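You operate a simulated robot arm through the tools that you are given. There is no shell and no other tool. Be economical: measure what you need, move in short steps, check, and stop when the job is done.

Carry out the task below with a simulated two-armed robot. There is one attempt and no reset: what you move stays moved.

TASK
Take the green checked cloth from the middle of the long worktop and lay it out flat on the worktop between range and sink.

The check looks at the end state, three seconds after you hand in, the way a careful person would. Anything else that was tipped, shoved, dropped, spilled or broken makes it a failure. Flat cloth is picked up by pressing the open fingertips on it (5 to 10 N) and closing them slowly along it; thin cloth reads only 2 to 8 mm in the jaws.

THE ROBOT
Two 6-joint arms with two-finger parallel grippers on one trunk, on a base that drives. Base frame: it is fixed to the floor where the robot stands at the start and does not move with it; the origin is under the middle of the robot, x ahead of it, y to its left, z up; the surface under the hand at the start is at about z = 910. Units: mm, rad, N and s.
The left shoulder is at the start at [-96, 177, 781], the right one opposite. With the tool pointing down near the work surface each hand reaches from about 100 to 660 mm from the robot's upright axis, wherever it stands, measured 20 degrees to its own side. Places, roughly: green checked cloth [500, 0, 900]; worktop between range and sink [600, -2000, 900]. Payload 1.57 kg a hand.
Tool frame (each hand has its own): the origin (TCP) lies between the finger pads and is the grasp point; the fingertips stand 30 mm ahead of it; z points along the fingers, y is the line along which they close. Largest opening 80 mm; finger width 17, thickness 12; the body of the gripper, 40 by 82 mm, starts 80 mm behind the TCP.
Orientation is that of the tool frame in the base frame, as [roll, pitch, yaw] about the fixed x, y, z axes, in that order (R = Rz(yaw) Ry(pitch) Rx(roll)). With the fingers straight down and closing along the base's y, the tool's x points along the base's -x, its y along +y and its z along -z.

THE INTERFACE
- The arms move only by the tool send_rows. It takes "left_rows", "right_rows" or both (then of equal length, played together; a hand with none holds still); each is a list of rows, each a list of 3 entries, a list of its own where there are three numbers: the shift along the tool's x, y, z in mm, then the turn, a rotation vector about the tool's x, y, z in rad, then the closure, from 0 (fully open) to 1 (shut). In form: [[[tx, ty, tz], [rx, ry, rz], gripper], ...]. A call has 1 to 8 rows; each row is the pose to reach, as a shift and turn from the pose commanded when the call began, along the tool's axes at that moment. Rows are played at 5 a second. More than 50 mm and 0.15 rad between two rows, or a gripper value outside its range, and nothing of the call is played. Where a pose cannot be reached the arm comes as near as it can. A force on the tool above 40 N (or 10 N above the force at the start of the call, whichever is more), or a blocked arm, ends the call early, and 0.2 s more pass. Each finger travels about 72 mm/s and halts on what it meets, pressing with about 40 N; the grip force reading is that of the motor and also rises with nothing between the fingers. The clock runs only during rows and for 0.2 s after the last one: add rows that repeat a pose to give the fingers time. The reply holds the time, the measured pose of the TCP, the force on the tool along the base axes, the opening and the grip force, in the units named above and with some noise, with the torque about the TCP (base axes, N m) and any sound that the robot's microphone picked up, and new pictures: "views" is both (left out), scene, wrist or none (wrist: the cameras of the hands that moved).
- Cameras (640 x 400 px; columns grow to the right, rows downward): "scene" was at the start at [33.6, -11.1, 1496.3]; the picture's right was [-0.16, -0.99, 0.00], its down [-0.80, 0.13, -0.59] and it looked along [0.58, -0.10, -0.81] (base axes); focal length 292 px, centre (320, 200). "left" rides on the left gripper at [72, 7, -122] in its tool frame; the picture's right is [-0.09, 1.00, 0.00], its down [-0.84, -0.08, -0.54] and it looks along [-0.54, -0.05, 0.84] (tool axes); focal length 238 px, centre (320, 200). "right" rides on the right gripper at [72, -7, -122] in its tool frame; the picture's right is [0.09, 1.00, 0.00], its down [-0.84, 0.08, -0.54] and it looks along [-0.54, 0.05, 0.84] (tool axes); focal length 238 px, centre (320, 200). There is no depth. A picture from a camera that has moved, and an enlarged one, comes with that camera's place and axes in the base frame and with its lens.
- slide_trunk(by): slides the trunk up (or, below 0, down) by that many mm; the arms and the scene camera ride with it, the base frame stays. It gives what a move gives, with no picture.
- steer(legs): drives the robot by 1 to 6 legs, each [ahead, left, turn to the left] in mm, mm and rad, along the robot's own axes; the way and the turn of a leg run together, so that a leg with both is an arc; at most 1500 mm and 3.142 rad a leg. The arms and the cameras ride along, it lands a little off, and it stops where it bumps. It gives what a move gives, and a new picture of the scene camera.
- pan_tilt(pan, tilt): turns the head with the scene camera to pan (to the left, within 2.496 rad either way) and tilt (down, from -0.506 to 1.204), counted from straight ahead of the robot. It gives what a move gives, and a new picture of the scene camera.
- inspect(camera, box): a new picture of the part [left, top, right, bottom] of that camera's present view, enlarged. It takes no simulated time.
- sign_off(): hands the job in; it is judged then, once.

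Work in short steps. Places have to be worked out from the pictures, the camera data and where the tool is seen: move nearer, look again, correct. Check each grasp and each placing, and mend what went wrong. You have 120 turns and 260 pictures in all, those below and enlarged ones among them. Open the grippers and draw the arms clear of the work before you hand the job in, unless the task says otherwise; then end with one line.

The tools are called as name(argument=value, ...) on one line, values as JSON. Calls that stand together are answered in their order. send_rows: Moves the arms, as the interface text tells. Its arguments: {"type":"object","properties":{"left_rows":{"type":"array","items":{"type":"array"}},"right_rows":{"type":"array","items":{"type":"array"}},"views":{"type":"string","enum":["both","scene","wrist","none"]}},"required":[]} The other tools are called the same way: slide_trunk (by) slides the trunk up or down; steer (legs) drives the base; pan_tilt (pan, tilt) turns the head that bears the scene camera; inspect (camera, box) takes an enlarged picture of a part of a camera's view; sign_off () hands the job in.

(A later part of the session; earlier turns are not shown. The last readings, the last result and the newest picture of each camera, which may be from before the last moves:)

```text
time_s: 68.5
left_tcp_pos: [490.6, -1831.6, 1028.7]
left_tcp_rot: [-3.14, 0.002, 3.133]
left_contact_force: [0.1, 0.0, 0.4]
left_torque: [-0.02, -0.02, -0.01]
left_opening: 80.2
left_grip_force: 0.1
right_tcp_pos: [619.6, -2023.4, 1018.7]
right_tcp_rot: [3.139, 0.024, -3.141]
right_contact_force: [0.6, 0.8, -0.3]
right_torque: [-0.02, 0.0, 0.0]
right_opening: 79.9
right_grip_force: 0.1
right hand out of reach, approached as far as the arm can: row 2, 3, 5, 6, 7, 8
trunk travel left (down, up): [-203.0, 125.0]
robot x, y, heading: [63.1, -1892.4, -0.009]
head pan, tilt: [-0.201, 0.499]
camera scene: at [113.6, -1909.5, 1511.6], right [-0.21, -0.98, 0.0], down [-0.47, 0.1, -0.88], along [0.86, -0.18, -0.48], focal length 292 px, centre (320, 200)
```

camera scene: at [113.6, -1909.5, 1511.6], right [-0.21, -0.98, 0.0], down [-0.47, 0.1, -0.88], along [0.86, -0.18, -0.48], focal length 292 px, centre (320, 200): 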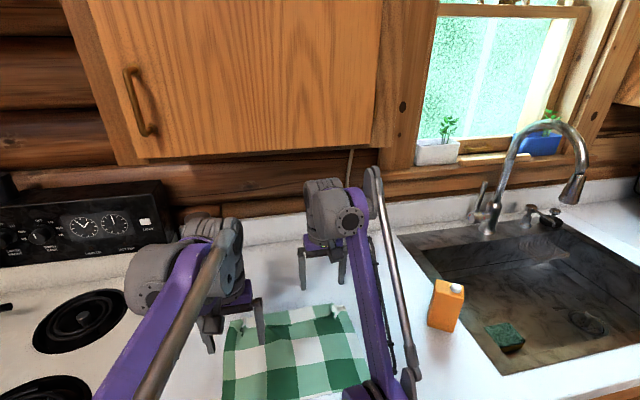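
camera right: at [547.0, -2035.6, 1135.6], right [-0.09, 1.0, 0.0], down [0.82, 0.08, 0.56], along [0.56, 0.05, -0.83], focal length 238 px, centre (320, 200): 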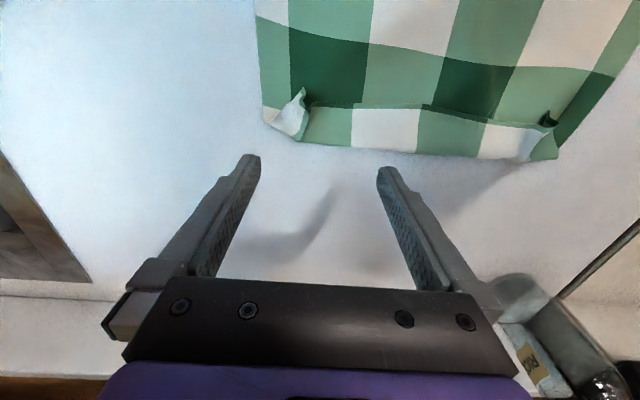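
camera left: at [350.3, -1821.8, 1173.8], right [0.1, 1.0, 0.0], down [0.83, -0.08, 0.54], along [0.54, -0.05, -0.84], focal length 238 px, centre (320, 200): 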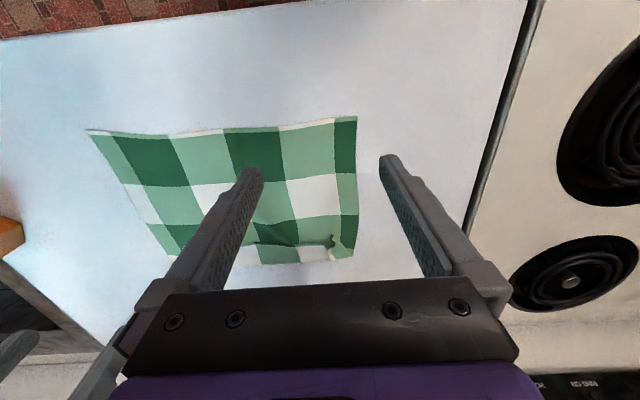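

It is indeed on the wrong side of straight. I command well beyond reach to force the elbow through straight, then retract in a separate call.

send_rows(right_rows=[[[-45, 0, 15], [0, 0, 0], 0.0], [[-90, 0, 15], [0, 0, 0], 0.0], [[-135, 0, 15], [0, 0, 0], 0.0], [[-180, 0, 15], [0, 0, 0], 0.0], [[-225, 0, 15], [0, 0, 0], 0.0], [[-225, 0, 15], [0, 0, 0], 0.0]], views="none")

send_rows(right_rows=[[[10, 0, 5], [0, 0, 0], 0.0], [[30, 0, 10], [0, 0, 0], 0.0], [[60, 0, 10], [0, 0, 0], 0.0], [[100, 0, 10], [0, 0, 0], 0.0]], views="none")

```text
time_s: 69.8
left_tcp_pos: [491.7, -1829.8, 1030.0]
left_tcp_rot: [3.14, 0.002, 3.133]
left_contact_force: [0.1, 0.0, 0.1]
left_torque: [0.0, 0.01, 0.0]
left_opening: 80.0
left_grip_force: 0.1
right_tcp_pos: [686.4, -2030.7, 968.2]
right_tcp_rot: [-3.141, 0.027, -3.141]
right_contact_force: [0.1, -0.7, -0.3]
right_torque: [-0.03, 0.02, 0.0]
right_opening: 79.9
right_grip_force: 0.0
right hand out of reach, approached as far as the arm can: row 2, 3, 4, 5, 6
trunk travel left (down, up): [-203.0, 125.0]
robot x, y, heading: [64.1, -1892.2, -0.012]
head pan, tilt: [-0.201, 0.499]
```

```text
time_s: 70.8
left_tcp_pos: [489.7, -1829.8, 1032.4]
left_tcp_rot: [-3.14, 0.003, 3.133]
left_contact_force: [0.2, -0.8, 0.4]
left_torque: [-0.02, 0.01, -0.01]
left_opening: 80.1
left_grip_force: 0.0
right_tcp_pos: [628.0, -2031.3, 969.2]
right_tcp_rot: [-3.14, 0.027, 3.137]
right_contact_force: [-0.2, 0.2, 0.2]
right_torque: [0.05, 0.01, 0.02]
right_opening: 80.3
right_grip_force: 0.0
right hand out of reach, approached as far as the arm can: row 4
trunk travel left (down, up): [-203.0, 125.0]
robot x, y, heading: [62.0, -1890.8, -0.009]
head pan, tilt: [-0.201, 0.499]
```

It retracted further this time, though the last row was still refused. I repeat a quick out-and-back with a different overshoot.

send_rows(right_rows=[[[-40, 0, 0], [0, 0, 0], 0.0], [[-90, 0, 0], [0, 0, 0], 0.0], [[-45, 0, 0], [0, 0, 0], 0.0], [[0, 0, 0], [0, 0, 0], 0.0], [[40, 0, 0], [0, 0, 0], 0.0], [[80, 0, 0], [0, 0, 0], 0.0], [[120, 0, 0], [0, 0, 0], 0.0]], views="none")

```text
time_s: 72.5
left_tcp_pos: [489.1, -1830.9, 1030.4]
left_tcp_rot: [-3.139, 0.005, 3.131]
left_contact_force: [-0.2, 0.0, -0.3]
left_torque: [0.01, -0.01, -0.01]
left_opening: 79.7
left_grip_force: 0.1
right_tcp_pos: [629.2, -2029.4, 970.3]
right_tcp_rot: [-3.14, 0.026, 3.14]
right_contact_force: [0.3, -0.2, -0.2]
right_torque: [0.04, 0.01, 0.01]
right_opening: 79.8
right_grip_force: 0.0
right hand out of reach, approached as far as the arm can: row 2, 5, 6, 7
trunk travel left (down, up): [-203.0, 125.0]
robot x, y, heading: [63.3, -1890.0, -0.011]
head pan, tilt: [-0.201, 0.499]
```

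Not flipped yet. I try a larger overshoot followed by a separate retract.

send_rows(right_rows=[[[-49, 0, 0], [0, 0, 0], 0.0], [[-98, 0, 0], [0, 0, 0], 0.0], [[-147, 0, 0], [0, 0, 0], 0.0], [[-196, 0, 0], [0, 0, 0], 0.0], [[-245, 0, 0], [0, 0, 0], 0.0], [[-294, 0, 0], [0, 0, 0], 0.0], [[-343, 0, 0], [0, 0, 0], 0.0], [[-390, 0, 0], [0, 0, 0], 0.0]], views="none")

send_rows(right_rows=[[[49, 0, 0], [0, 0, 0], 0.0], [[98, 0, 0], [0, 0, 0], 0.0]], views="none")

```text
time_s: 73.3
left_tcp_pos: [489.7, -1829.6, 1029.3]
left_tcp_rot: [-3.141, 0.001, 3.133]
left_contact_force: [0.1, 0.4, -0.6]
left_torque: [-0.01, 0.01, 0.03]
left_opening: 79.9
left_grip_force: 0.1
right_tcp_pos: [697.4, -2032.8, 941.0]
right_tcp_rot: [-3.139, 0.023, 3.14]
right_contact_force: [-9.3, 0.4, 9.9]
right_torque: [-0.38, 0.35, -0.37]
right_opening: 79.6
right_grip_force: 0.0
right hand out of reach, approached as far as the arm can: row 2, 3, 4
trunk travel left (down, up): [-203.0, 125.0]
robot x, y, heading: [62.8, -1893.2, -0.009]
head pan, tilt: [-0.201, 0.499]
stopped in row 4 (right hand): the force on the tool passed its limit at 63 N (the readings are from after the stop); the commanded pose is now the measured one
```

```text
time_s: 74.1
left_tcp_pos: [492.2, -1830.7, 1028.3]
left_tcp_rot: [-3.138, 0.0, 3.134]
left_contact_force: [-0.5, 0.0, -0.3]
left_torque: [-0.01, 0.0, -0.01]
left_opening: 80.1
left_grip_force: 0.0
right_tcp_pos: [630.0, -2034.2, 968.2]
right_tcp_rot: [-3.138, 0.022, 3.137]
right_contact_force: [0.2, 1.0, 0.0]
right_torque: [-0.01, 0.02, 0.03]
right_opening: 79.9
right_grip_force: 0.1
right hand out of reach, approached as far as the arm can: row 2
trunk travel left (down, up): [-203.0, 125.0]
robot x, y, heading: [62.8, -1891.1, -0.008]
head pan, tilt: [-0.201, 0.499]
stopped in row 2 (right hand): the arm was blocked; the commanded pose is now the measured one
```

The last stop reported the arm physically blocked, so the low elbow is probably resting on the worktop. I raise the trunk a little and back the base up so the elbow is clear before trying again.

slide_trunk(by=40)

steer(legs=[[-70, 0, 0]])

pan_tilt(pan=-0.2, tilt=0.9)

```text
time_s: 74.9
left_tcp_pos: [492.9, -1832.1, 1070.0]
left_tcp_rot: [3.141, 0.001, 3.134]
left_contact_force: [0.3, -0.2, 1.0]
left_torque: [-0.01, -0.05, 0.02]
left_opening: 79.8
left_grip_force: 0.2
right_tcp_pos: [635.2, -2034.5, 1008.3]
right_tcp_rot: [3.141, 0.025, 3.137]
right_contact_force: [-0.3, -0.8, -0.1]
right_torque: [0.04, -0.02, 0.0]
right_opening: 80.1
right_grip_force: 0.0
trunk travel left (down, up): [-243.0, 85.0]
robot x, y, heading: [65.7, -1893.5, -0.012]
head pan, tilt: [-0.201, 0.499]
```

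```text
time_s: 76.0
left_tcp_pos: [422.5, -1832.8, 1069.7]
left_tcp_rot: [-3.141, 0.003, 3.133]
left_contact_force: [-0.2, -0.6, -0.1]
left_torque: [0.01, -0.04, 0.0]
left_opening: 80.1
left_grip_force: 0.1
right_tcp_pos: [566.4, -2035.2, 1010.4]
right_tcp_rot: [-3.141, 0.025, 3.137]
right_contact_force: [0.0, 0.9, 0.4]
right_torque: [-0.02, 0.0, -0.01]
right_opening: 80.2
right_grip_force: 0.0
trunk travel left (down, up): [-243.0, 85.0]
robot x, y, heading: [-6.2, -1892.2, -0.005]
head pan, tilt: [-0.201, 0.499]
camera scene: at [43.6, -1910.1, 1551.0], right [-0.21, -0.98, 0.0], down [-0.47, 0.1, -0.88], along [0.86, -0.18, -0.48], focal length 292 px, centre (320, 200)
```

scene: 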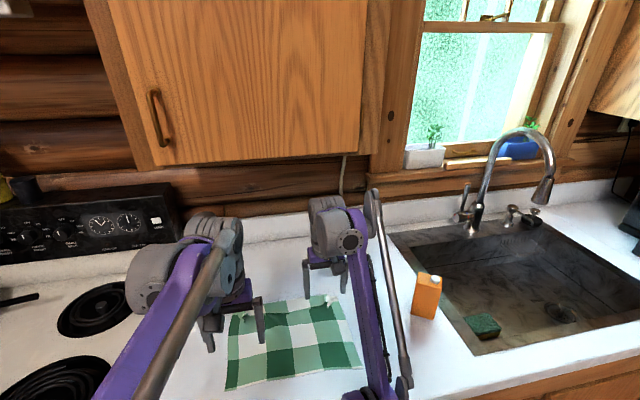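

```text
time_s: 76.8
left_tcp_pos: [424.0, -1830.6, 1069.3]
left_tcp_rot: [-3.141, 0.001, 3.134]
left_contact_force: [-0.2, 0.3, 0.0]
left_torque: [-0.01, 0.01, 0.02]
left_opening: 79.8
left_grip_force: 0.1
right_tcp_pos: [566.5, -2035.4, 1011.0]
right_tcp_rot: [3.141, 0.024, 3.136]
right_contact_force: [-0.1, 0.1, 0.3]
right_torque: [0.03, -0.03, -0.01]
right_opening: 80.0
right_grip_force: 0.1
trunk travel left (down, up): [-243.0, 85.0]
robot x, y, heading: [-4.3, -1888.6, -0.009]
head pan, tilt: [-0.201, 0.901]
camera scene: at [29.7, -1906.9, 1517.1], right [-0.21, -0.98, 0.0], down [-0.77, 0.16, -0.62], along [0.61, -0.13, -0.78], focal length 292 px, centre (320, 200)
```

scene: 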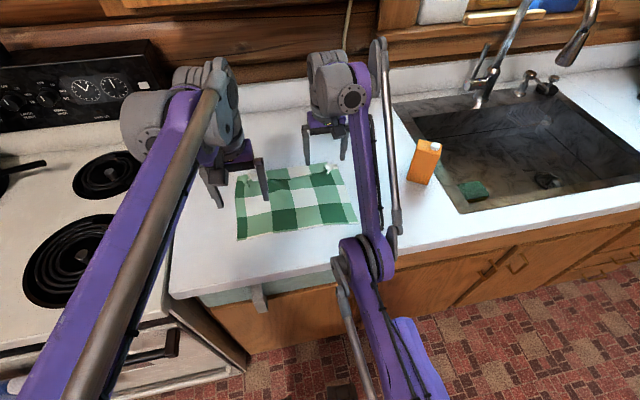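

The base is free again and the right elbow is visibly below the arm line, now in front of the worktop edge. I try a sharp out-and-in to flip it.

send_rows(right_rows=[[[-49, 0, 0], [0, 0, 0], 0.0], [[0, 0, 0], [0, 0, 0], 0.0], [[49, 0, 0], [0, 0, 0], 0.0], [[90, 0, 0], [0, 0, 0], 0.0]], views="none")

send_rows(right_rows=[[[-20, 0, -40], [0, 0, 0], 0.0], [[-40, 0, -85], [0, 0, 0], 0.0], [[-20, 0, -40], [0, 0, 0], 0.0], [[30, 0, -40], [0, 0, 0], 0.0], [[70, 0, -40], [0, 0, 0], 0.0]], views="none")

```text
time_s: 77.8
left_tcp_pos: [423.5, -1830.1, 1070.5]
left_tcp_rot: [3.141, 0.001, 3.133]
left_contact_force: [-0.5, -0.2, 0.7]
left_torque: [0.01, -0.02, 0.02]
left_opening: 79.9
left_grip_force: 0.1
right_tcp_pos: [564.2, -2030.7, 1016.5]
right_tcp_rot: [-3.142, 0.026, 3.138]
right_contact_force: [-0.1, 0.2, 0.7]
right_torque: [-0.04, -0.02, -0.01]
right_opening: 79.8
right_grip_force: 0.1
right hand out of reach, approached as far as the arm can: row 3, 4
trunk travel left (down, up): [-243.0, 85.0]
robot x, y, heading: [-1.6, -1892.1, -0.011]
head pan, tilt: [-0.201, 0.901]
```

```text
time_s: 79.0
left_tcp_pos: [423.1, -1831.0, 1069.5]
left_tcp_rot: [-3.141, 0.004, 3.133]
left_contact_force: [0.2, -0.2, 0.3]
left_torque: [0.04, -0.01, -0.04]
left_opening: 80.1
left_grip_force: 0.1
right_tcp_pos: [553.4, -2023.5, 1069.2]
right_tcp_rot: [-3.141, 0.023, 3.137]
right_contact_force: [-0.7, 0.2, 0.1]
right_torque: [0.0, -0.02, 0.01]
right_opening: 80.0
right_grip_force: 0.2
right hand out of reach, approached as far as the arm can: row 2, 4, 5
trunk travel left (down, up): [-243.0, 85.0]
robot x, y, heading: [-8.5, -1891.8, -0.012]
head pan, tilt: [-0.201, 0.901]
```

Still not flipped. I'll use the worktop edge instead: drive 30 mm forward so the elbow is just over it, then lower the trunk so the edge pushes the elbow up through straight.

steer(legs=[[30, 0, 0]])

slide_trunk(by=-60)

inspect(camera="scene", box=[220, 60, 480, 400])

```text
time_s: 79.8
left_tcp_pos: [452.2, -1831.9, 1069.5]
left_tcp_rot: [-3.141, 0.003, 3.132]
left_contact_force: [0.1, -0.7, 0.7]
left_torque: [0.02, 0.01, 0.0]
left_opening: 79.8
left_grip_force: 0.1
right_tcp_pos: [582.6, -2023.9, 1070.2]
right_tcp_rot: [3.14, 0.024, 3.138]
right_contact_force: [0.4, 0.0, -0.3]
right_torque: [0.02, 0.0, -0.02]
right_opening: 79.9
right_grip_force: 0.1
trunk travel left (down, up): [-243.0, 85.0]
robot x, y, heading: [24.9, -1887.7, -0.008]
head pan, tilt: [-0.201, 0.901]
camera scene: at [58.3, -1907.0, 1517.0], right [-0.21, -0.98, 0.0], down [-0.77, 0.16, -0.62], along [0.61, -0.13, -0.78], focal length 292 px, centre (320, 200)
```

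scene: 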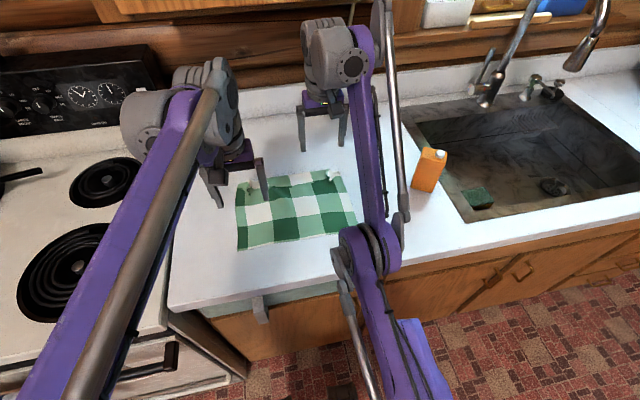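

```text
time_s: 80.8
left_tcp_pos: [453.3, -1830.9, 1010.3]
left_tcp_rot: [3.14, 0.002, 3.134]
left_contact_force: [-0.2, 0.0, 0.4]
left_torque: [-0.03, 0.01, 0.03]
left_opening: 79.6
left_grip_force: 0.0
right_tcp_pos: [582.6, -2024.2, 1009.5]
right_tcp_rot: [-3.141, 0.024, 3.14]
right_contact_force: [0.6, 0.2, -0.7]
right_torque: [0.01, -0.01, 0.02]
right_opening: 80.1
right_grip_force: 0.0
trunk travel left (down, up): [-183.0, 145.0]
robot x, y, heading: [23.3, -1894.3, -0.013]
head pan, tilt: [-0.201, 0.901]
```

```text
1.18 times, centred on (350, 230) of scene
camera zoom: at [61.9, -1907.1, 1458.6], right [-0.21, -0.98, 0.0], down [-0.77, 0.16, -0.62], along [0.61, -0.13, -0.78], focal length 343 px, centre (285, 165)
```

zoom: 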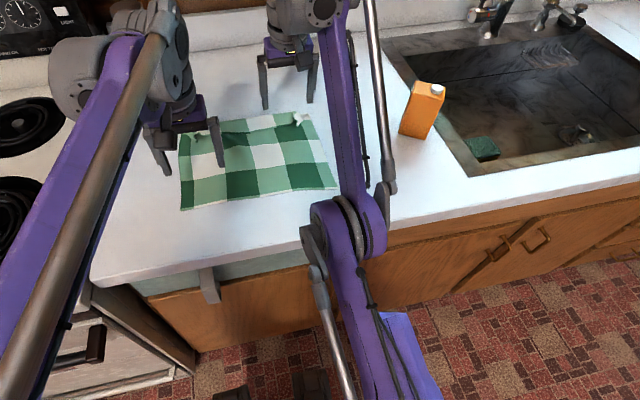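

No contact yet. I raise the right hand 50 mm within its reach and lower the trunk further.

send_rows(right_rows=[[[10, 0, -25], [0, 0, 0], 0.0], [[22, 0, -50], [0, 0, 0], 0.0]], left_rows=[[[0, 0, -25], [0, 0, 0], 0.0], [[0, 0, -50], [0, 0, 0], 0.0]], views="none")

slide_trunk(by=-60)

inspect(camera="scene", box=[220, 60, 480, 400])

```text
time_s: 81.5
left_tcp_pos: [452.6, -1830.9, 1060.5]
left_tcp_rot: [3.14, -0.001, 3.133]
left_contact_force: [0.2, -0.4, -0.2]
left_torque: [0.0, 0.04, -0.03]
left_opening: 79.9
left_grip_force: 0.0
right_tcp_pos: [559.5, -2023.5, 1060.1]
right_tcp_rot: [-3.14, 0.025, 3.135]
right_contact_force: [-0.7, 0.6, 0.3]
right_torque: [-0.02, -0.04, -0.01]
right_opening: 79.7
right_grip_force: 0.1
trunk travel left (down, up): [-183.0, 145.0]
robot x, y, heading: [24.9, -1892.4, -0.011]
head pan, tilt: [-0.201, 0.901]
```

```text
time_s: 82.5
left_tcp_pos: [451.9, -1831.2, 1000.8]
left_tcp_rot: [-3.141, 0.002, 3.133]
left_contact_force: [-0.4, -0.6, -0.9]
left_torque: [0.0, 0.0, -0.01]
left_opening: 80.0
left_grip_force: 0.0
right_tcp_pos: [558.8, -2024.6, 999.3]
right_tcp_rot: [-3.141, 0.024, 3.14]
right_contact_force: [0.3, -0.5, -0.2]
right_torque: [0.0, 0.02, 0.01]
right_opening: 80.0
right_grip_force: 0.2
trunk travel left (down, up): [-123.0, 205.0]
robot x, y, heading: [23.9, -1894.3, -0.011]
head pan, tilt: [-0.201, 0.901]
```

```text
1.18 times, centred on (350, 230) of scene
camera zoom: at [72.3, -1907.2, 1398.2], right [-0.21, -0.98, 0.0], down [-0.77, 0.16, -0.62], along [0.61, -0.13, -0.78], focal length 343 px, centre (285, 165)
```

zoom: 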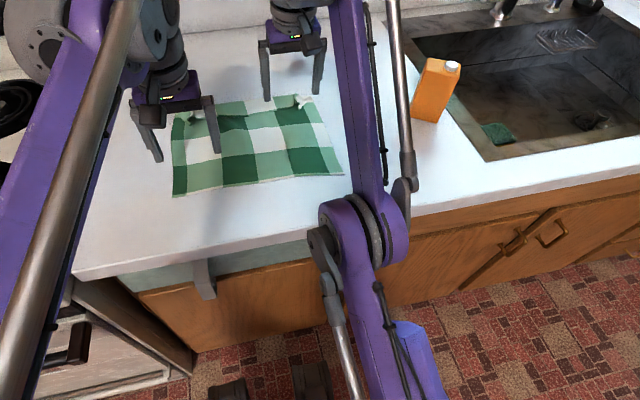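

The elbow trick won't work with a free wrist. I'll back well away into free space, where the arm can be worked through its limits safely.

slide_trunk(by=100)

steer(legs=[[-450, 0, 0]])

send_rows(right_rows=[[[-49, 0, -10], [0, 0, 0], 0.0], [[-98, 0, -20], [0, 0, 0], 0.0], [[-147, 0, -30], [0, 0, 0], 0.0], [[-196, 0, -40], [0, 0, 0], 0.0], [[-245, 0, -50], [0, 0, 0], 0.0], [[-294, 0, -60], [0, 0, 0], 0.0], [[-340, 0, -70], [0, 0, 0], 0.0]], views="none")

send_rows(right_rows=[[[40, 0, 0], [0, 0, 0], 0.0], [[80, 0, 0], [0, 0, 0], 0.0], [[120, 0, 0], [0, 0, 0], 0.0]], views="none")

```text
time_s: 83.8
left_tcp_pos: [452.9, -1830.6, 1099.9]
left_tcp_rot: [3.141, 0.001, 3.132]
left_contact_force: [1.0, -0.6, 0.3]
left_torque: [-0.01, 0.02, 0.0]
left_opening: 80.1
left_grip_force: 0.0
right_tcp_pos: [559.4, -2024.3, 1099.7]
right_tcp_rot: [-3.14, 0.022, 3.136]
right_contact_force: [-0.1, 0.4, -0.1]
right_torque: [0.01, -0.01, -0.02]
right_opening: 80.0
right_grip_force: 0.1
trunk travel left (down, up): [-223.0, 105.0]
robot x, y, heading: [22.6, -1891.5, -0.004]
head pan, tilt: [-0.201, 0.901]
```

```text
time_s: 86.5
left_tcp_pos: [2.5, -1828.4, 1099.6]
left_tcp_rot: [3.141, 0.001, 3.131]
left_contact_force: [-0.2, 0.6, 0.3]
left_torque: [0.01, -0.07, -0.01]
left_opening: 79.9
left_grip_force: 0.0
right_tcp_pos: [110.1, -2020.6, 1099.7]
right_tcp_rot: [3.141, 0.024, 3.135]
right_contact_force: [0.1, 1.4, 0.7]
right_torque: [-0.03, -0.04, 0.0]
right_opening: 80.2
right_grip_force: 0.1
trunk travel left (down, up): [-223.0, 105.0]
robot x, y, heading: [-423.8, -1885.2, -0.012]
head pan, tilt: [-0.201, 0.901]
camera scene: at [-390.4, -1903.0, 1497.0], right [-0.21, -0.98, 0.0], down [-0.77, 0.16, -0.62], along [0.61, -0.13, -0.78], focal length 292 px, centre (320, 200)
```

scene: 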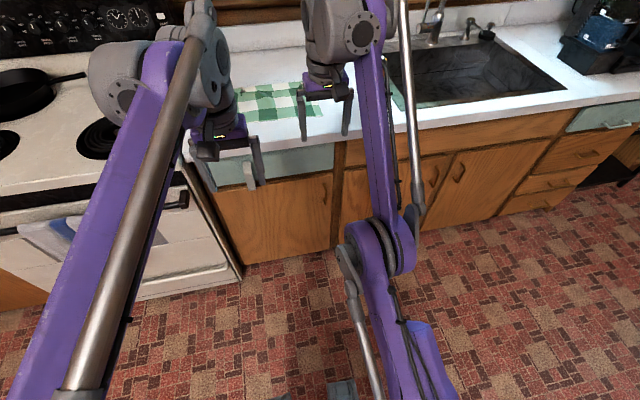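

```text
time_s: 88.1
left_tcp_pos: [5.5, -1828.2, 1099.1]
left_tcp_rot: [3.141, 0.0, 3.131]
left_contact_force: [0.0, -0.1, -0.9]
left_torque: [-0.01, 0.01, 0.01]
left_opening: 80.1
left_grip_force: 0.1
right_tcp_pos: [175.9, -2033.7, 1035.0]
right_tcp_rot: [3.141, 0.02, 3.137]
right_contact_force: [0.2, 0.0, 0.0]
right_torque: [0.0, 0.05, 0.0]
right_opening: 80.2
right_grip_force: 0.1
right hand out of reach, approached as far as the arm can: row 1, 2, 3, 4, 5, 6, 7
trunk travel left (down, up): [-223.0, 105.0]
robot x, y, heading: [-424.4, -1889.3, -0.007]
head pan, tilt: [-0.201, 0.901]
```

```text
time_s: 88.9
left_tcp_pos: [3.3, -1827.3, 1100.2]
left_tcp_rot: [-3.141, 0.002, 3.132]
left_contact_force: [-0.2, -0.4, 0.0]
left_torque: [-0.02, -0.02, -0.03]
left_opening: 80.0
left_grip_force: 0.1
right_tcp_pos: [128.5, -2029.6, 1052.4]
right_tcp_rot: [-3.139, 0.021, 3.136]
right_contact_force: [-0.3, -1.2, -0.3]
right_torque: [-0.01, -0.03, 0.0]
right_opening: 79.8
right_grip_force: 0.2
right hand out of reach, approached as far as the arm can: row 2, 3
trunk travel left (down, up): [-223.0, 105.0]
robot x, y, heading: [-424.7, -1891.1, -0.01]
head pan, tilt: [-0.201, 0.901]
```

Still stuck. Another idea: lowering the straight arm in free space until the shoulder hits its limit, so the elbow must bend the proper way. I back off another 150 mm for clearance and lower the right arm along its reach arc.

steer(legs=[[-150, 0, 0]])

send_rows(right_rows=[[[-29, 0, 38], [0, 0, 0], 0.0], [[-47, 0, 81], [0, 0, 0], 0.0], [[-63, 0, 125], [0, 0, 0], 0.0], [[-76, 0, 171], [0, 0, 0], 0.0], [[-86, 0, 216], [0, 0, 0], 0.0], [[-93, 0, 263], [0, 0, 0], 0.0], [[-98, 0, 310], [0, 0, 0], 0.0], [[-99, 0, 357], [0, 0, 0], 0.0]], views="scene")

```text
time_s: 90.3
left_tcp_pos: [-146.0, -1826.9, 1100.7]
left_tcp_rot: [-3.141, 0.001, 3.132]
left_contact_force: [-1.0, -0.3, -0.2]
left_torque: [0.02, -0.05, 0.02]
left_opening: 80.0
left_grip_force: 0.1
right_tcp_pos: [-21.8, -2028.2, 1052.8]
right_tcp_rot: [-3.141, 0.021, 3.138]
right_contact_force: [-0.5, 0.8, -0.1]
right_torque: [0.02, -0.03, 0.03]
right_opening: 80.0
right_grip_force: 0.0
trunk travel left (down, up): [-223.0, 105.0]
robot x, y, heading: [-569.7, -1885.5, -0.008]
head pan, tilt: [-0.201, 0.901]
camera scene: at [-540.6, -1901.5, 1497.0], right [-0.21, -0.98, 0.0], down [-0.77, 0.16, -0.62], along [0.61, -0.13, -0.78], focal length 292 px, centre (320, 200)
```

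scene: 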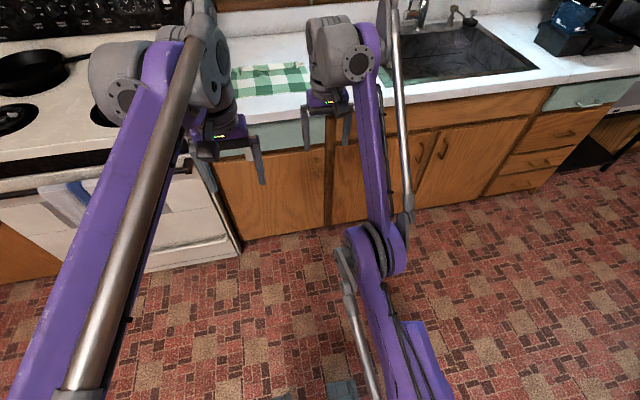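

```text
time_s: 92.1
left_tcp_pos: [-147.6, -1827.4, 1100.3]
left_tcp_rot: [-3.142, 0.002, 3.13]
left_contact_force: [0.8, 0.2, -0.5]
left_torque: [0.04, 0.01, 0.02]
left_opening: 80.1
left_grip_force: 0.1
right_tcp_pos: [114.6, -2030.1, 699.8]
right_tcp_rot: [3.142, 0.02, 3.137]
right_contact_force: [-0.3, -0.1, 0.0]
right_torque: [0.03, 0.0, -0.04]
right_opening: 80.2
right_grip_force: 0.0
right hand out of reach, approached as far as the arm can: row 6, 7, 8
trunk travel left (down, up): [-223.0, 105.0]
robot x, y, heading: [-575.5, -1892.4, -0.012]
head pan, tilt: [-0.201, 0.901]
camera scene: at [-539.3, -1901.6, 1497.0], right [-0.21, -0.98, 0.0], down [-0.77, 0.16, -0.62], along [0.61, -0.13, -0.78], focal length 292 px, centre (320, 200)
```

scene: 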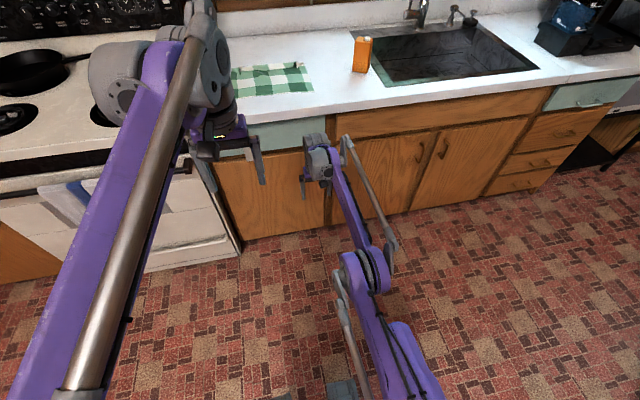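

The carton and cloth are undisturbed. Rows 6–8 pushed the hand outward, so a limit is shifting; I continue down further and then pull inward.

send_rows(right_rows=[[[0, 0, 45], [0, 0, 0], 0.0], [[5, 0, 90], [0, 0, 0], 0.0], [[12, 0, 135], [0, 0, 0], 0.0], [[22, 0, 180], [0, 0, 0], 0.0], [[45, 0, 220], [0, 0, 0], 0.0], [[80, 0, 250], [0, 0, 0], 0.0], [[120, 0, 270], [0, 0, 0], 0.0], [[160, 0, 280], [0, 0, 0], 0.0]], views="scene")

```text
time_s: 93.9
left_tcp_pos: [-147.3, -1826.4, 1100.1]
left_tcp_rot: [-3.141, 0.003, 3.133]
left_contact_force: [0.7, -0.2, -0.7]
left_torque: [0.02, 0.01, 0.02]
left_opening: 80.0
left_grip_force: 0.2
right_tcp_pos: [-40.2, -2027.2, 417.0]
right_tcp_rot: [3.142, 0.02, 3.138]
right_contact_force: [0.6, -0.1, 0.7]
right_torque: [0.01, 0.02, 0.01]
right_opening: 79.9
right_grip_force: 0.0
right hand out of reach, approached as far as the arm can: row 2, 3, 4, 5, 6, 7
trunk travel left (down, up): [-223.0, 105.0]
robot x, y, heading: [-575.2, -1887.9, -0.012]
head pan, tilt: [-0.201, 0.901]
camera scene: at [-540.3, -1901.4, 1497.0], right [-0.21, -0.98, 0.0], down [-0.77, 0.16, -0.62], along [0.61, -0.13, -0.78], focal length 292 px, centre (320, 200)
```

scene: 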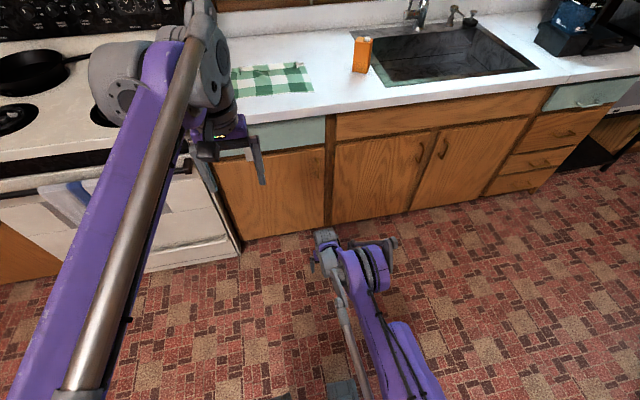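

Row 8 was reached and the forearm now hangs below the elbow, so it seems to have flipped. I retract inward and raise the hand.

send_rows(right_rows=[[[45, 0, 0], [0, 0, 0], 0.0], [[90, 0, -5], [0, 0, 0], 0.0], [[110, 0, -45], [0, 0, 0], 0.0], [[125, 0, -90], [0, 0, 0], 0.0], [[130, 0, -138], [0, 0, 0], 0.0], [[130, 0, -185], [0, 0, 0], 0.0], [[130, 0, -230], [0, 0, 0], 0.0], [[130, 0, -275], [0, 0, 0], 0.0]], views="none")

send_rows(right_rows=[[[0, 0, -48], [0, 0, 0], 0.0], [[0, 0, -96], [0, 0, 0], 0.0], [[0, 0, -144], [0, 0, 0], 0.0], [[0, 0, -192], [0, 0, 0], 0.0], [[0, 0, -240], [0, 0, 0], 0.0], [[0, 0, -288], [0, 0, 0], 0.0], [[0, 0, -336], [0, 0, 0], 0.0], [[0, 0, -380], [0, 0, 0], 0.0]], views="scene")

```text
time_s: 95.7
left_tcp_pos: [-147.4, -1826.4, 1100.6]
left_tcp_rot: [3.141, 0.003, 3.13]
left_contact_force: [-0.4, 0.0, -0.3]
left_torque: [0.0, -0.01, -0.02]
left_opening: 79.9
left_grip_force: 0.0
right_tcp_pos: [-175.3, -2025.4, 689.5]
right_tcp_rot: [-3.139, 0.022, 3.137]
right_contact_force: [0.0, 0.0, 0.3]
right_torque: [-0.02, 0.0, 0.02]
right_opening: 80.1
right_grip_force: 0.1
trunk travel left (down, up): [-223.0, 105.0]
robot x, y, heading: [-578.6, -1886.1, -0.014]
head pan, tilt: [-0.201, 0.901]
```

```text
time_s: 97.5
left_tcp_pos: [-148.1, -1826.6, 1099.9]
left_tcp_rot: [3.141, 0.0, 3.132]
left_contact_force: [-0.6, -0.1, 0.7]
left_torque: [0.01, -0.02, 0.02]
left_opening: 79.9
left_grip_force: 0.1
right_tcp_pos: [-181.8, -2024.2, 1068.6]
right_tcp_rot: [-3.14, 0.021, 3.136]
right_contact_force: [-0.2, 0.0, 0.9]
right_torque: [0.01, 0.04, 0.03]
right_opening: 80.0
right_grip_force: 0.1
trunk travel left (down, up): [-223.0, 105.0]
robot x, y, heading: [-574.1, -1885.4, -0.01]
head pan, tilt: [-0.201, 0.901]
camera scene: at [-540.1, -1901.4, 1497.0], right [-0.21, -0.98, 0.0], down [-0.77, 0.16, -0.62], along [0.61, -0.13, -0.78], focal length 292 px, centre (320, 200)
```

scene: 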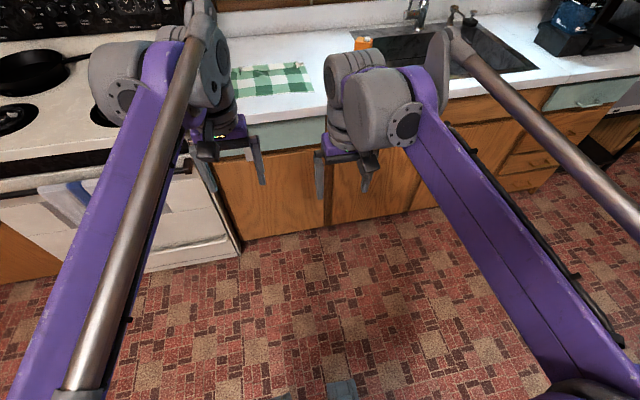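

The right arm is back in its normal posture. I drive forward again to x≈50, keeping future moves away from full reach.

steer(legs=[[300, 0, 0.01], [320, 0, 0]])

inspect(camera="right", box=[200, 0, 640, 275])

inspect(camera="left", box=[0, 0, 440, 275])

```text
time_s: 101.3
left_tcp_pos: [471.9, -1824.2, 1098.9]
left_tcp_rot: [3.141, 0.001, 3.14]
left_contact_force: [0.2, 0.2, -0.7]
left_torque: [0.0, 0.02, 0.0]
left_opening: 79.9
left_grip_force: 0.1
right_tcp_pos: [437.5, -2023.7, 1067.7]
right_tcp_rot: [3.14, 0.02, -3.141]
right_contact_force: [0.4, 0.9, -0.9]
right_torque: [-0.05, 0.01, 0.03]
right_opening: 80.0
right_grip_force: 0.0
trunk travel left (down, up): [-223.0, 105.0]
robot x, y, heading: [46.6, -1886.7, 0.0]
head pan, tilt: [-0.201, 0.901]
camera scene: at [79.3, -1902.9, 1497.0], right [-0.2, -0.98, 0.0], down [-0.77, 0.16, -0.62], along [0.61, -0.13, -0.78], focal length 292 px, centre (320, 200)
```

scene: 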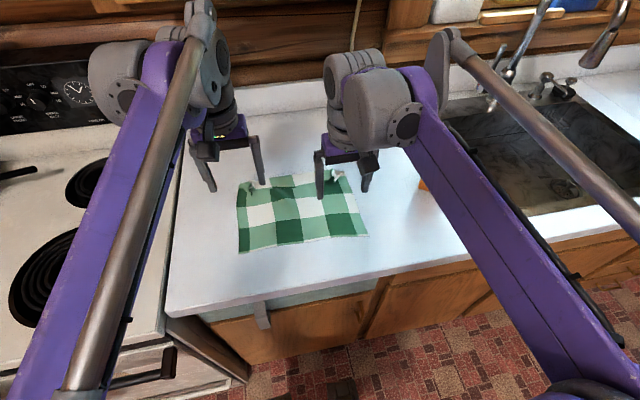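

```text
1.45 times, centred on (420, 138) of right
camera zoom: at [364.6, -2029.8, 1190.5], right [-0.09, 1.0, 0.0], down [0.83, 0.08, 0.56], along [0.56, 0.05, -0.83], focal length 347 px, centre (174, 291)
```

zoom: 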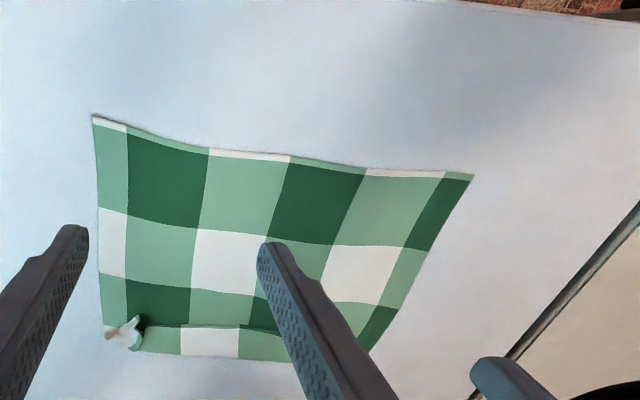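

```text
1.45 times, centred on (220, 138) of left
camera zoom: at [399.0, -1818.2, 1221.0], right [0.09, 1.0, 0.0], down [0.84, -0.08, 0.54], along [0.54, -0.05, -0.84], focal length 347 px, centre (466, 291)
```

zoom: 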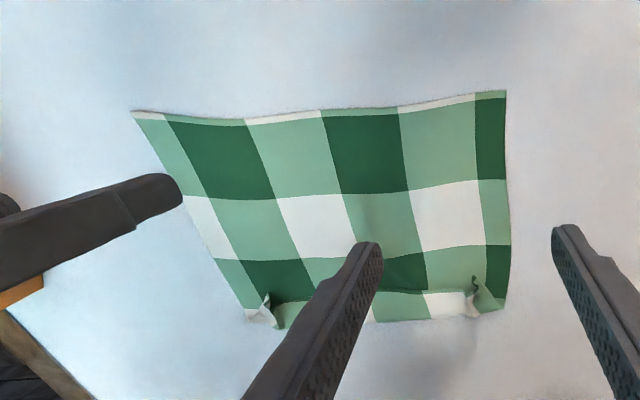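

Flap edge is at x≈596, the fold at x≈638, with the two pinch ridges near y −2054 and −1826. I'll use the four open fingertips, tilted forward, as a scoop under the flap; first I get into position just robot-side of it.

send_rows(left_rows=[[[-14, -4, 16], [0, -0.13, 0], 0.0], [[-28, -8, 33], [0, -0.27, 0], 0.0], [[-42, -12, 50], [0, -0.4, 0], 0.0], [[-56, -16, 66], [0, -0.54, 0], 0.0], [[-70, -20, 83], [0, -0.67, 0], 0.0], [[-83, -24, 99], [0, -0.8, 0], 0.0]], right_rows=[[[-20, -1, 11], [0, -0.13, 0], 0.0], [[-40, -2, 23], [0, -0.27, 0], 0.0], [[-60, -3, 34], [0, -0.4, 0], 0.0], [[-80, -4, 46], [0, -0.54, 0], 0.0], [[-100, -5, 57], [0, -0.67, 0], 0.0], [[-118, -6, 68], [0, -0.8, 0], 0.0]])

```text
time_s: 102.7
left_tcp_pos: [555.2, -1850.2, 1000.0]
left_tcp_rot: [-3.142, 0.803, 3.14]
left_contact_force: [0.2, -0.3, 0.8]
left_torque: [0.01, 0.05, -0.01]
left_opening: 80.1
left_grip_force: 0.1
right_tcp_pos: [559.2, -2030.6, 1003.0]
right_tcp_rot: [3.141, 0.822, -3.139]
right_contact_force: [0.6, 0.6, 0.1]
right_torque: [0.01, 0.01, -0.04]
right_opening: 80.1
right_grip_force: 0.0
trunk travel left (down, up): [-223.0, 105.0]
robot x, y, heading: [40.9, -1886.5, 0.003]
head pan, tilt: [-0.201, 0.901]
camera scene: at [79.4, -1903.0, 1497.0], right [-0.2, -0.98, 0.0], down [-0.77, 0.16, -0.62], along [0.61, -0.12, -0.78], focal length 292 px, centre (320, 200)
camera right: at [421.2, -2036.5, 1034.0], right [-0.06, 1.0, -0.07], down [0.17, 0.08, 0.98], along [0.98, 0.05, -0.18], focal length 238 px, centre (320, 200)
camera left: at [417.0, -1842.5, 1032.9], right [0.07, 1.0, 0.07], down [0.19, -0.08, 0.98], along [0.98, -0.05, -0.19], focal length 238 px, centre (320, 200)
```

scene: 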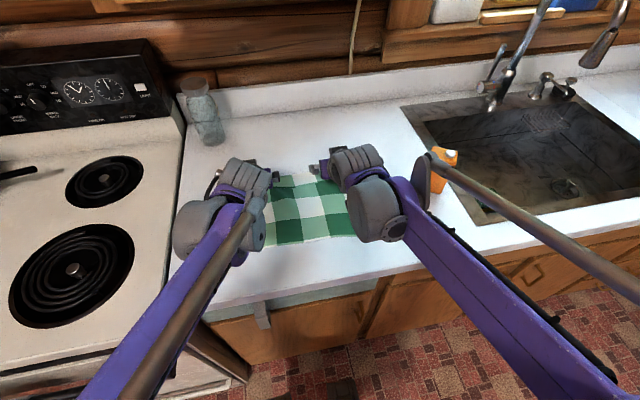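
right: 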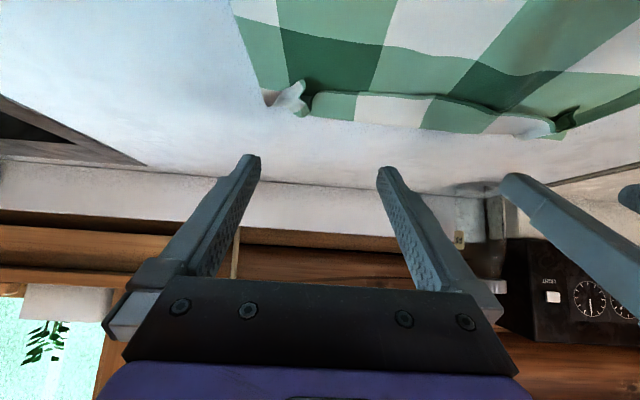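
left: 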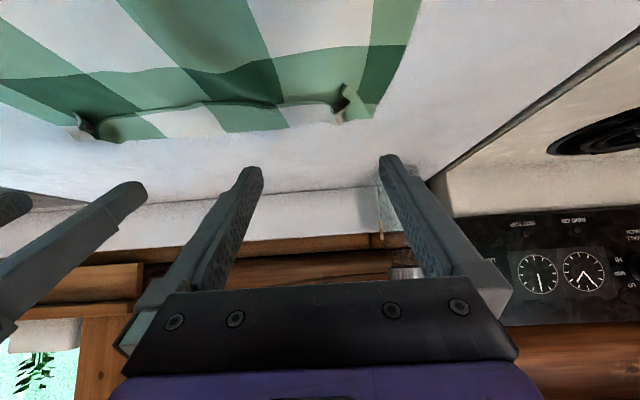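

This view shows the flap lip standing slightly open, ideal for scooping. I lower both hands so the tips are just above the cloth at x≈572, behind the lip.

send_rows(left_rows=[[[25, 0, 15], [0, 0, 0], 0.0], [[48.8, 0, 29.9], [0, 0, 0], 0.0]], right_rows=[[[27, 0, 15], [0, 0, 0], 0.0], [[53, 0, 29.8], [0, 0, 0], 0.0]], views="wrist")

```text
time_s: 103.3
left_tcp_pos: [543.3, -1849.7, 946.3]
left_tcp_rot: [-3.141, 0.802, 3.14]
left_contact_force: [0.1, 0.2, -0.2]
left_torque: [0.02, -0.03, 0.04]
left_opening: 80.0
left_grip_force: 0.0
right_tcp_pos: [543.7, -2028.6, 943.7]
right_tcp_rot: [-3.14, 0.822, -3.139]
right_contact_force: [0.0, 0.0, -0.1]
right_torque: [0.02, 0.03, 0.01]
right_opening: 80.1
right_grip_force: 0.0
trunk travel left (down, up): [-223.0, 105.0]
robot x, y, heading: [43.1, -1885.1, 0.002]
head pan, tilt: [-0.201, 0.901]
camera right: at [406.3, -2036.0, 975.3], right [-0.06, 1.0, -0.07], down [0.17, 0.08, 0.98], along [0.98, 0.05, -0.18], focal length 238 px, centre (320, 200)
camera left: at [404.3, -1842.5, 977.7], right [0.07, 1.0, 0.07], down [0.19, -0.08, 0.98], along [0.98, -0.05, -0.2], focal length 238 px, centre (320, 200)
```

right: 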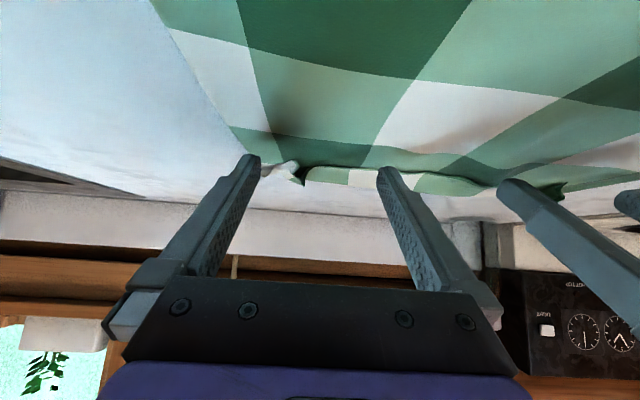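
left: 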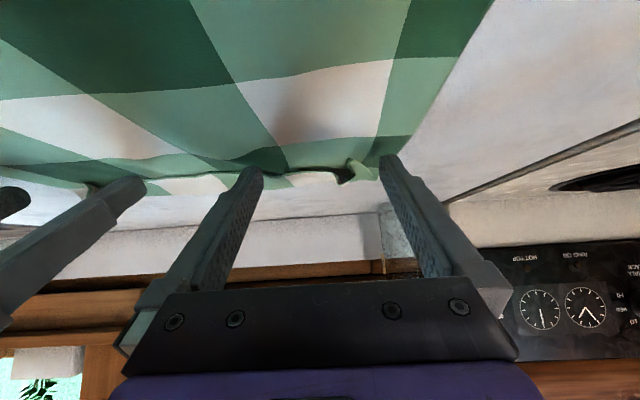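

The tips sit just behind the lip. I push forward slowly 45 mm at this height to get under the flap.

send_rows(left_rows=[[[-6, 0, 9.5], [0, 0, 0], 0.0], [[-13, 0, 17.7], [0, 0, 0], 0.0], [[-20, 0, 25], [0, 0, 0], 0.0], [[-29, 0, 34.6], [0, 0, 0], 0.0]], right_rows=[[[-8, 0, 8.2], [0, 0, 0], 0.0], [[-16, 0, 17], [0, 0, 0], 0.0], [[-23, 0, 25], [0, 0, 0], 0.0], [[-31, 0, 33], [0, 0, 0], 0.0]], views="wrist")

```text
time_s: 104.3
left_tcp_pos: [588.1, -1847.9, 941.2]
left_tcp_rot: [-3.14, 0.802, 3.139]
left_contact_force: [0.2, 0.2, -0.3]
left_torque: [0.02, 0.02, 0.0]
left_opening: 80.3
left_grip_force: 0.1
right_tcp_pos: [589.9, -2029.2, 944.3]
right_tcp_rot: [-3.141, 0.819, -3.137]
right_contact_force: [0.3, 0.0, -0.8]
right_torque: [0.01, 0.0, 0.04]
right_opening: 80.0
right_grip_force: 0.1
trunk travel left (down, up): [-223.0, 105.0]
robot x, y, heading: [47.3, -1889.3, -0.002]
head pan, tilt: [-0.201, 0.901]
camera right: at [451.8, -2036.0, 976.2], right [-0.07, 1.0, -0.07], down [0.17, 0.08, 0.98], along [0.98, 0.05, -0.18], focal length 238 px, centre (320, 200)
camera left: at [449.4, -1842.5, 974.8], right [0.07, 1.0, 0.07], down [0.19, -0.08, 0.98], along [0.98, -0.05, -0.2], focal length 238 px, centre (320, 200)
```

right: 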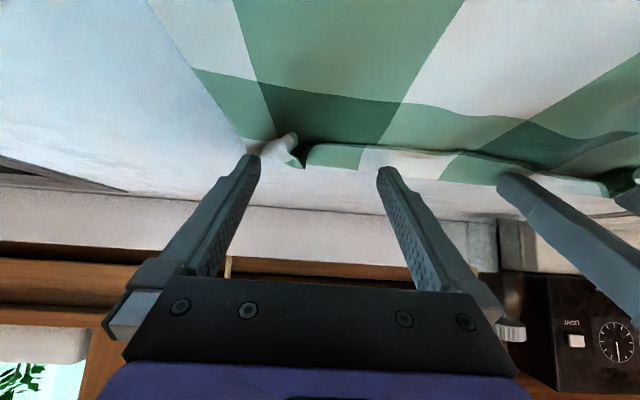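
left: 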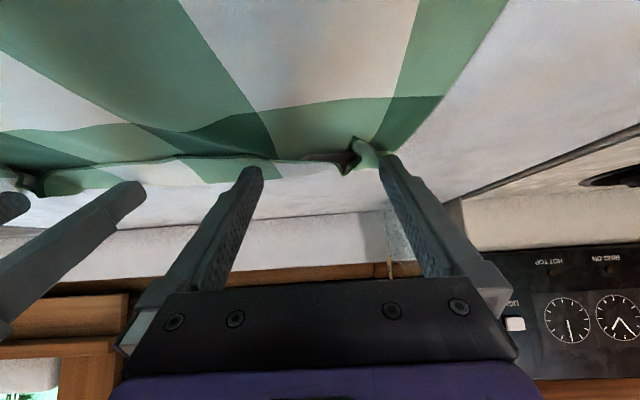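

I need to see whether the tips are under, over or pushing the lip, so I enlarge the left view.

inspect(camera="left", box=[180, 90, 460, 240])

inspect(camera="right", box=[200, 90, 480, 240])

```text
2.29 times, centred on (320, 165) of left
camera zoom: at [449.4, -1842.5, 974.8], right [0.07, 1.0, 0.07], down [0.19, -0.08, 0.98], along [0.98, -0.05, -0.2], focal length 545 px, centre (320, 280)
```

zoom: 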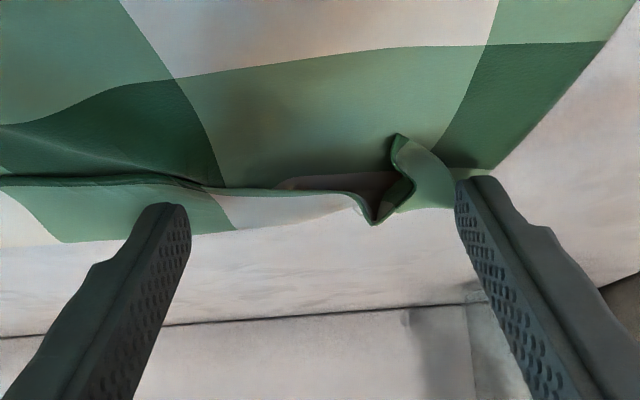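

```text
2.29 times, centred on (340, 165) of right
camera zoom: at [451.8, -2036.0, 976.2], right [-0.07, 1.0, -0.07], down [0.17, 0.08, 0.98], along [0.98, 0.05, -0.18], focal length 545 px, centre (274, 280)
```

zoom: 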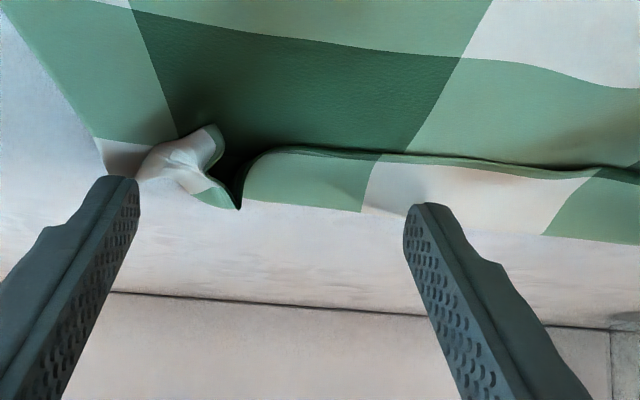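

The tips are gliding above the flap; they need to start behind it and lower. I go back 45 mm and lower onto the cloth until light contact.

send_rows(left_rows=[[[29, 0, -34.6], [0, 0, 0], 0.0], [[32, 0, -31.7], [0, 0, 0], 0.0], [[33.5, 0, -30.3], [0, 0, 0], 0.0], [[35, 0, -29], [0, 0, 0], 0.0]], right_rows=[[[31, 0, -33], [0, 0, 0], 0.0], [[35, 0, -29], [0, 0, 0], 0.0], [[37, 0, -27.3], [0, 0, 0], 0.0], [[38.4, 0, -26], [0, 0, 0], 0.0]], views="none")

```text
time_s: 105.3
left_tcp_pos: [540.6, -1849.0, 939.2]
left_tcp_rot: [-3.14, 0.806, 3.141]
left_contact_force: [1.0, 0.6, 0.0]
left_torque: [-0.02, -0.03, 0.01]
left_opening: 80.0
left_grip_force: 0.1
right_tcp_pos: [542.9, -2028.7, 937.2]
right_tcp_rot: [-3.141, 0.831, -3.137]
right_contact_force: [3.4, -1.4, 36.9]
right_torque: [-0.09, -0.68, -0.04]
right_opening: 79.7
right_grip_force: 0.1
trunk travel left (down, up): [-223.0, 105.0]
robot x, y, heading: [40.9, -1891.7, -0.005]
head pan, tilt: [-0.201, 0.901]
```

The right presses too hard (37 N) and the left is just above the cloth. I raise the right ~2 mm and lower the left 1.5 mm.

send_rows(left_rows=[[[1.1, 0, 1.0], [0, 0, 0], 0.0]], right_rows=[[[-1.4, 0, -1.3], [0, 0, 0], 0.0]], views="none")

```text
time_s: 105.7
left_tcp_pos: [541.4, -1848.9, 937.6]
left_tcp_rot: [-3.141, 0.809, 3.137]
left_contact_force: [-2.2, 1.0, 23.8]
left_torque: [0.24, -0.36, 0.04]
left_opening: 80.1
left_grip_force: 0.1
right_tcp_pos: [541.1, -2028.3, 937.9]
right_tcp_rot: [-3.141, 0.823, -3.138]
right_contact_force: [4.0, -0.1, 17.4]
right_torque: [-0.01, -0.37, -0.05]
right_opening: 79.8
right_grip_force: 0.1
trunk travel left (down, up): [-223.0, 105.0]
robot x, y, heading: [42.1, -1890.3, 0.0]
head pan, tilt: [-0.201, 0.901]
```

Contact is now well calibrated (~10 N/mm). I lift ~2 mm to graze, then slide forward 40 mm under the lip.

send_rows(left_rows=[[[-1.6, 0, -1.5], [0, 0, 0], 0.0], [[-8.5, 0, 5.7], [0, 0, 0], 0.0], [[-15.4, 0, 13], [0, 0, 0], 0.0], [[-22.3, 0, 20.2], [0, 0, 0], 0.0], [[-29.2, 0, 27.5], [0, 0, 0], 0.0]], right_rows=[[[-1.3, 0, -1.2], [0, 0, 0], 0.0], [[-8.1, 0, 6.1], [0, 0, 0], 0.0], [[-14.9, 0, 13.4], [0, 0, 0], 0.0], [[-21.7, 0, 20.7], [0, 0, 0], 0.0], [[-28.5, 0, 28], [0, 0, 0], 0.0]], views="wrist")

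```text
time_s: 106.9
left_tcp_pos: [581.9, -1848.7, 938.6]
left_tcp_rot: [3.141, 0.802, 3.139]
left_contact_force: [0.8, 0.1, 4.8]
left_torque: [0.06, -0.09, -0.04]
left_opening: 79.7
left_grip_force: 0.0
right_tcp_pos: [583.5, -2029.5, 938.2]
right_tcp_rot: [-3.141, 0.819, -3.139]
right_contact_force: [-0.4, -0.1, 0.2]
right_torque: [-0.03, 0.0, -0.04]
right_opening: 79.8
right_grip_force: 0.0
trunk travel left (down, up): [-223.0, 105.0]
robot x, y, heading: [49.0, -1893.4, -0.001]
head pan, tilt: [-0.201, 0.901]
camera right: at [445.6, -2036.2, 969.9], right [-0.06, 1.0, -0.07], down [0.17, 0.08, 0.98], along [0.98, 0.05, -0.18], focal length 238 px, centre (320, 200)
camera left: at [443.9, -1842.6, 970.3], right [0.07, 1.0, 0.07], down [0.19, -0.08, 0.98], along [0.98, -0.05, -0.2], focal length 238 px, centre (320, 200)
```

right: 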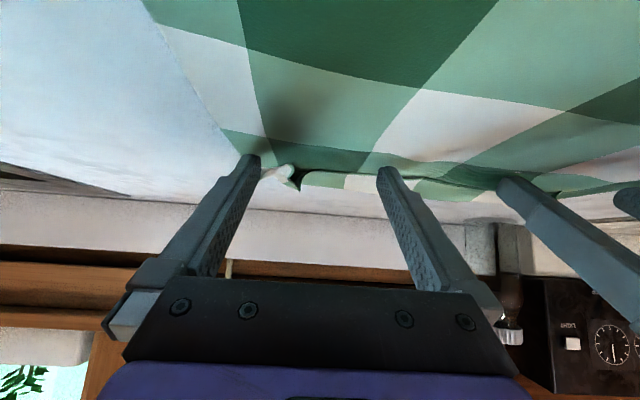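
left: 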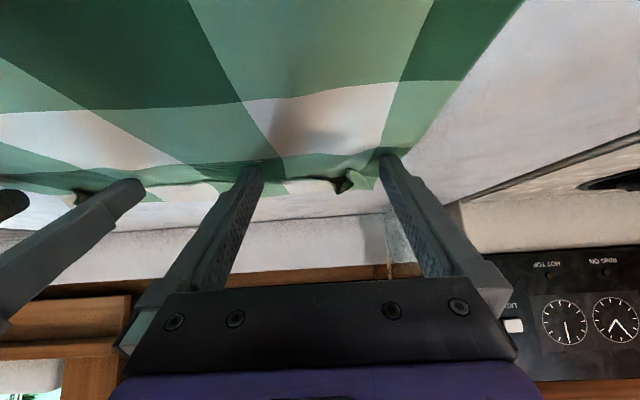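

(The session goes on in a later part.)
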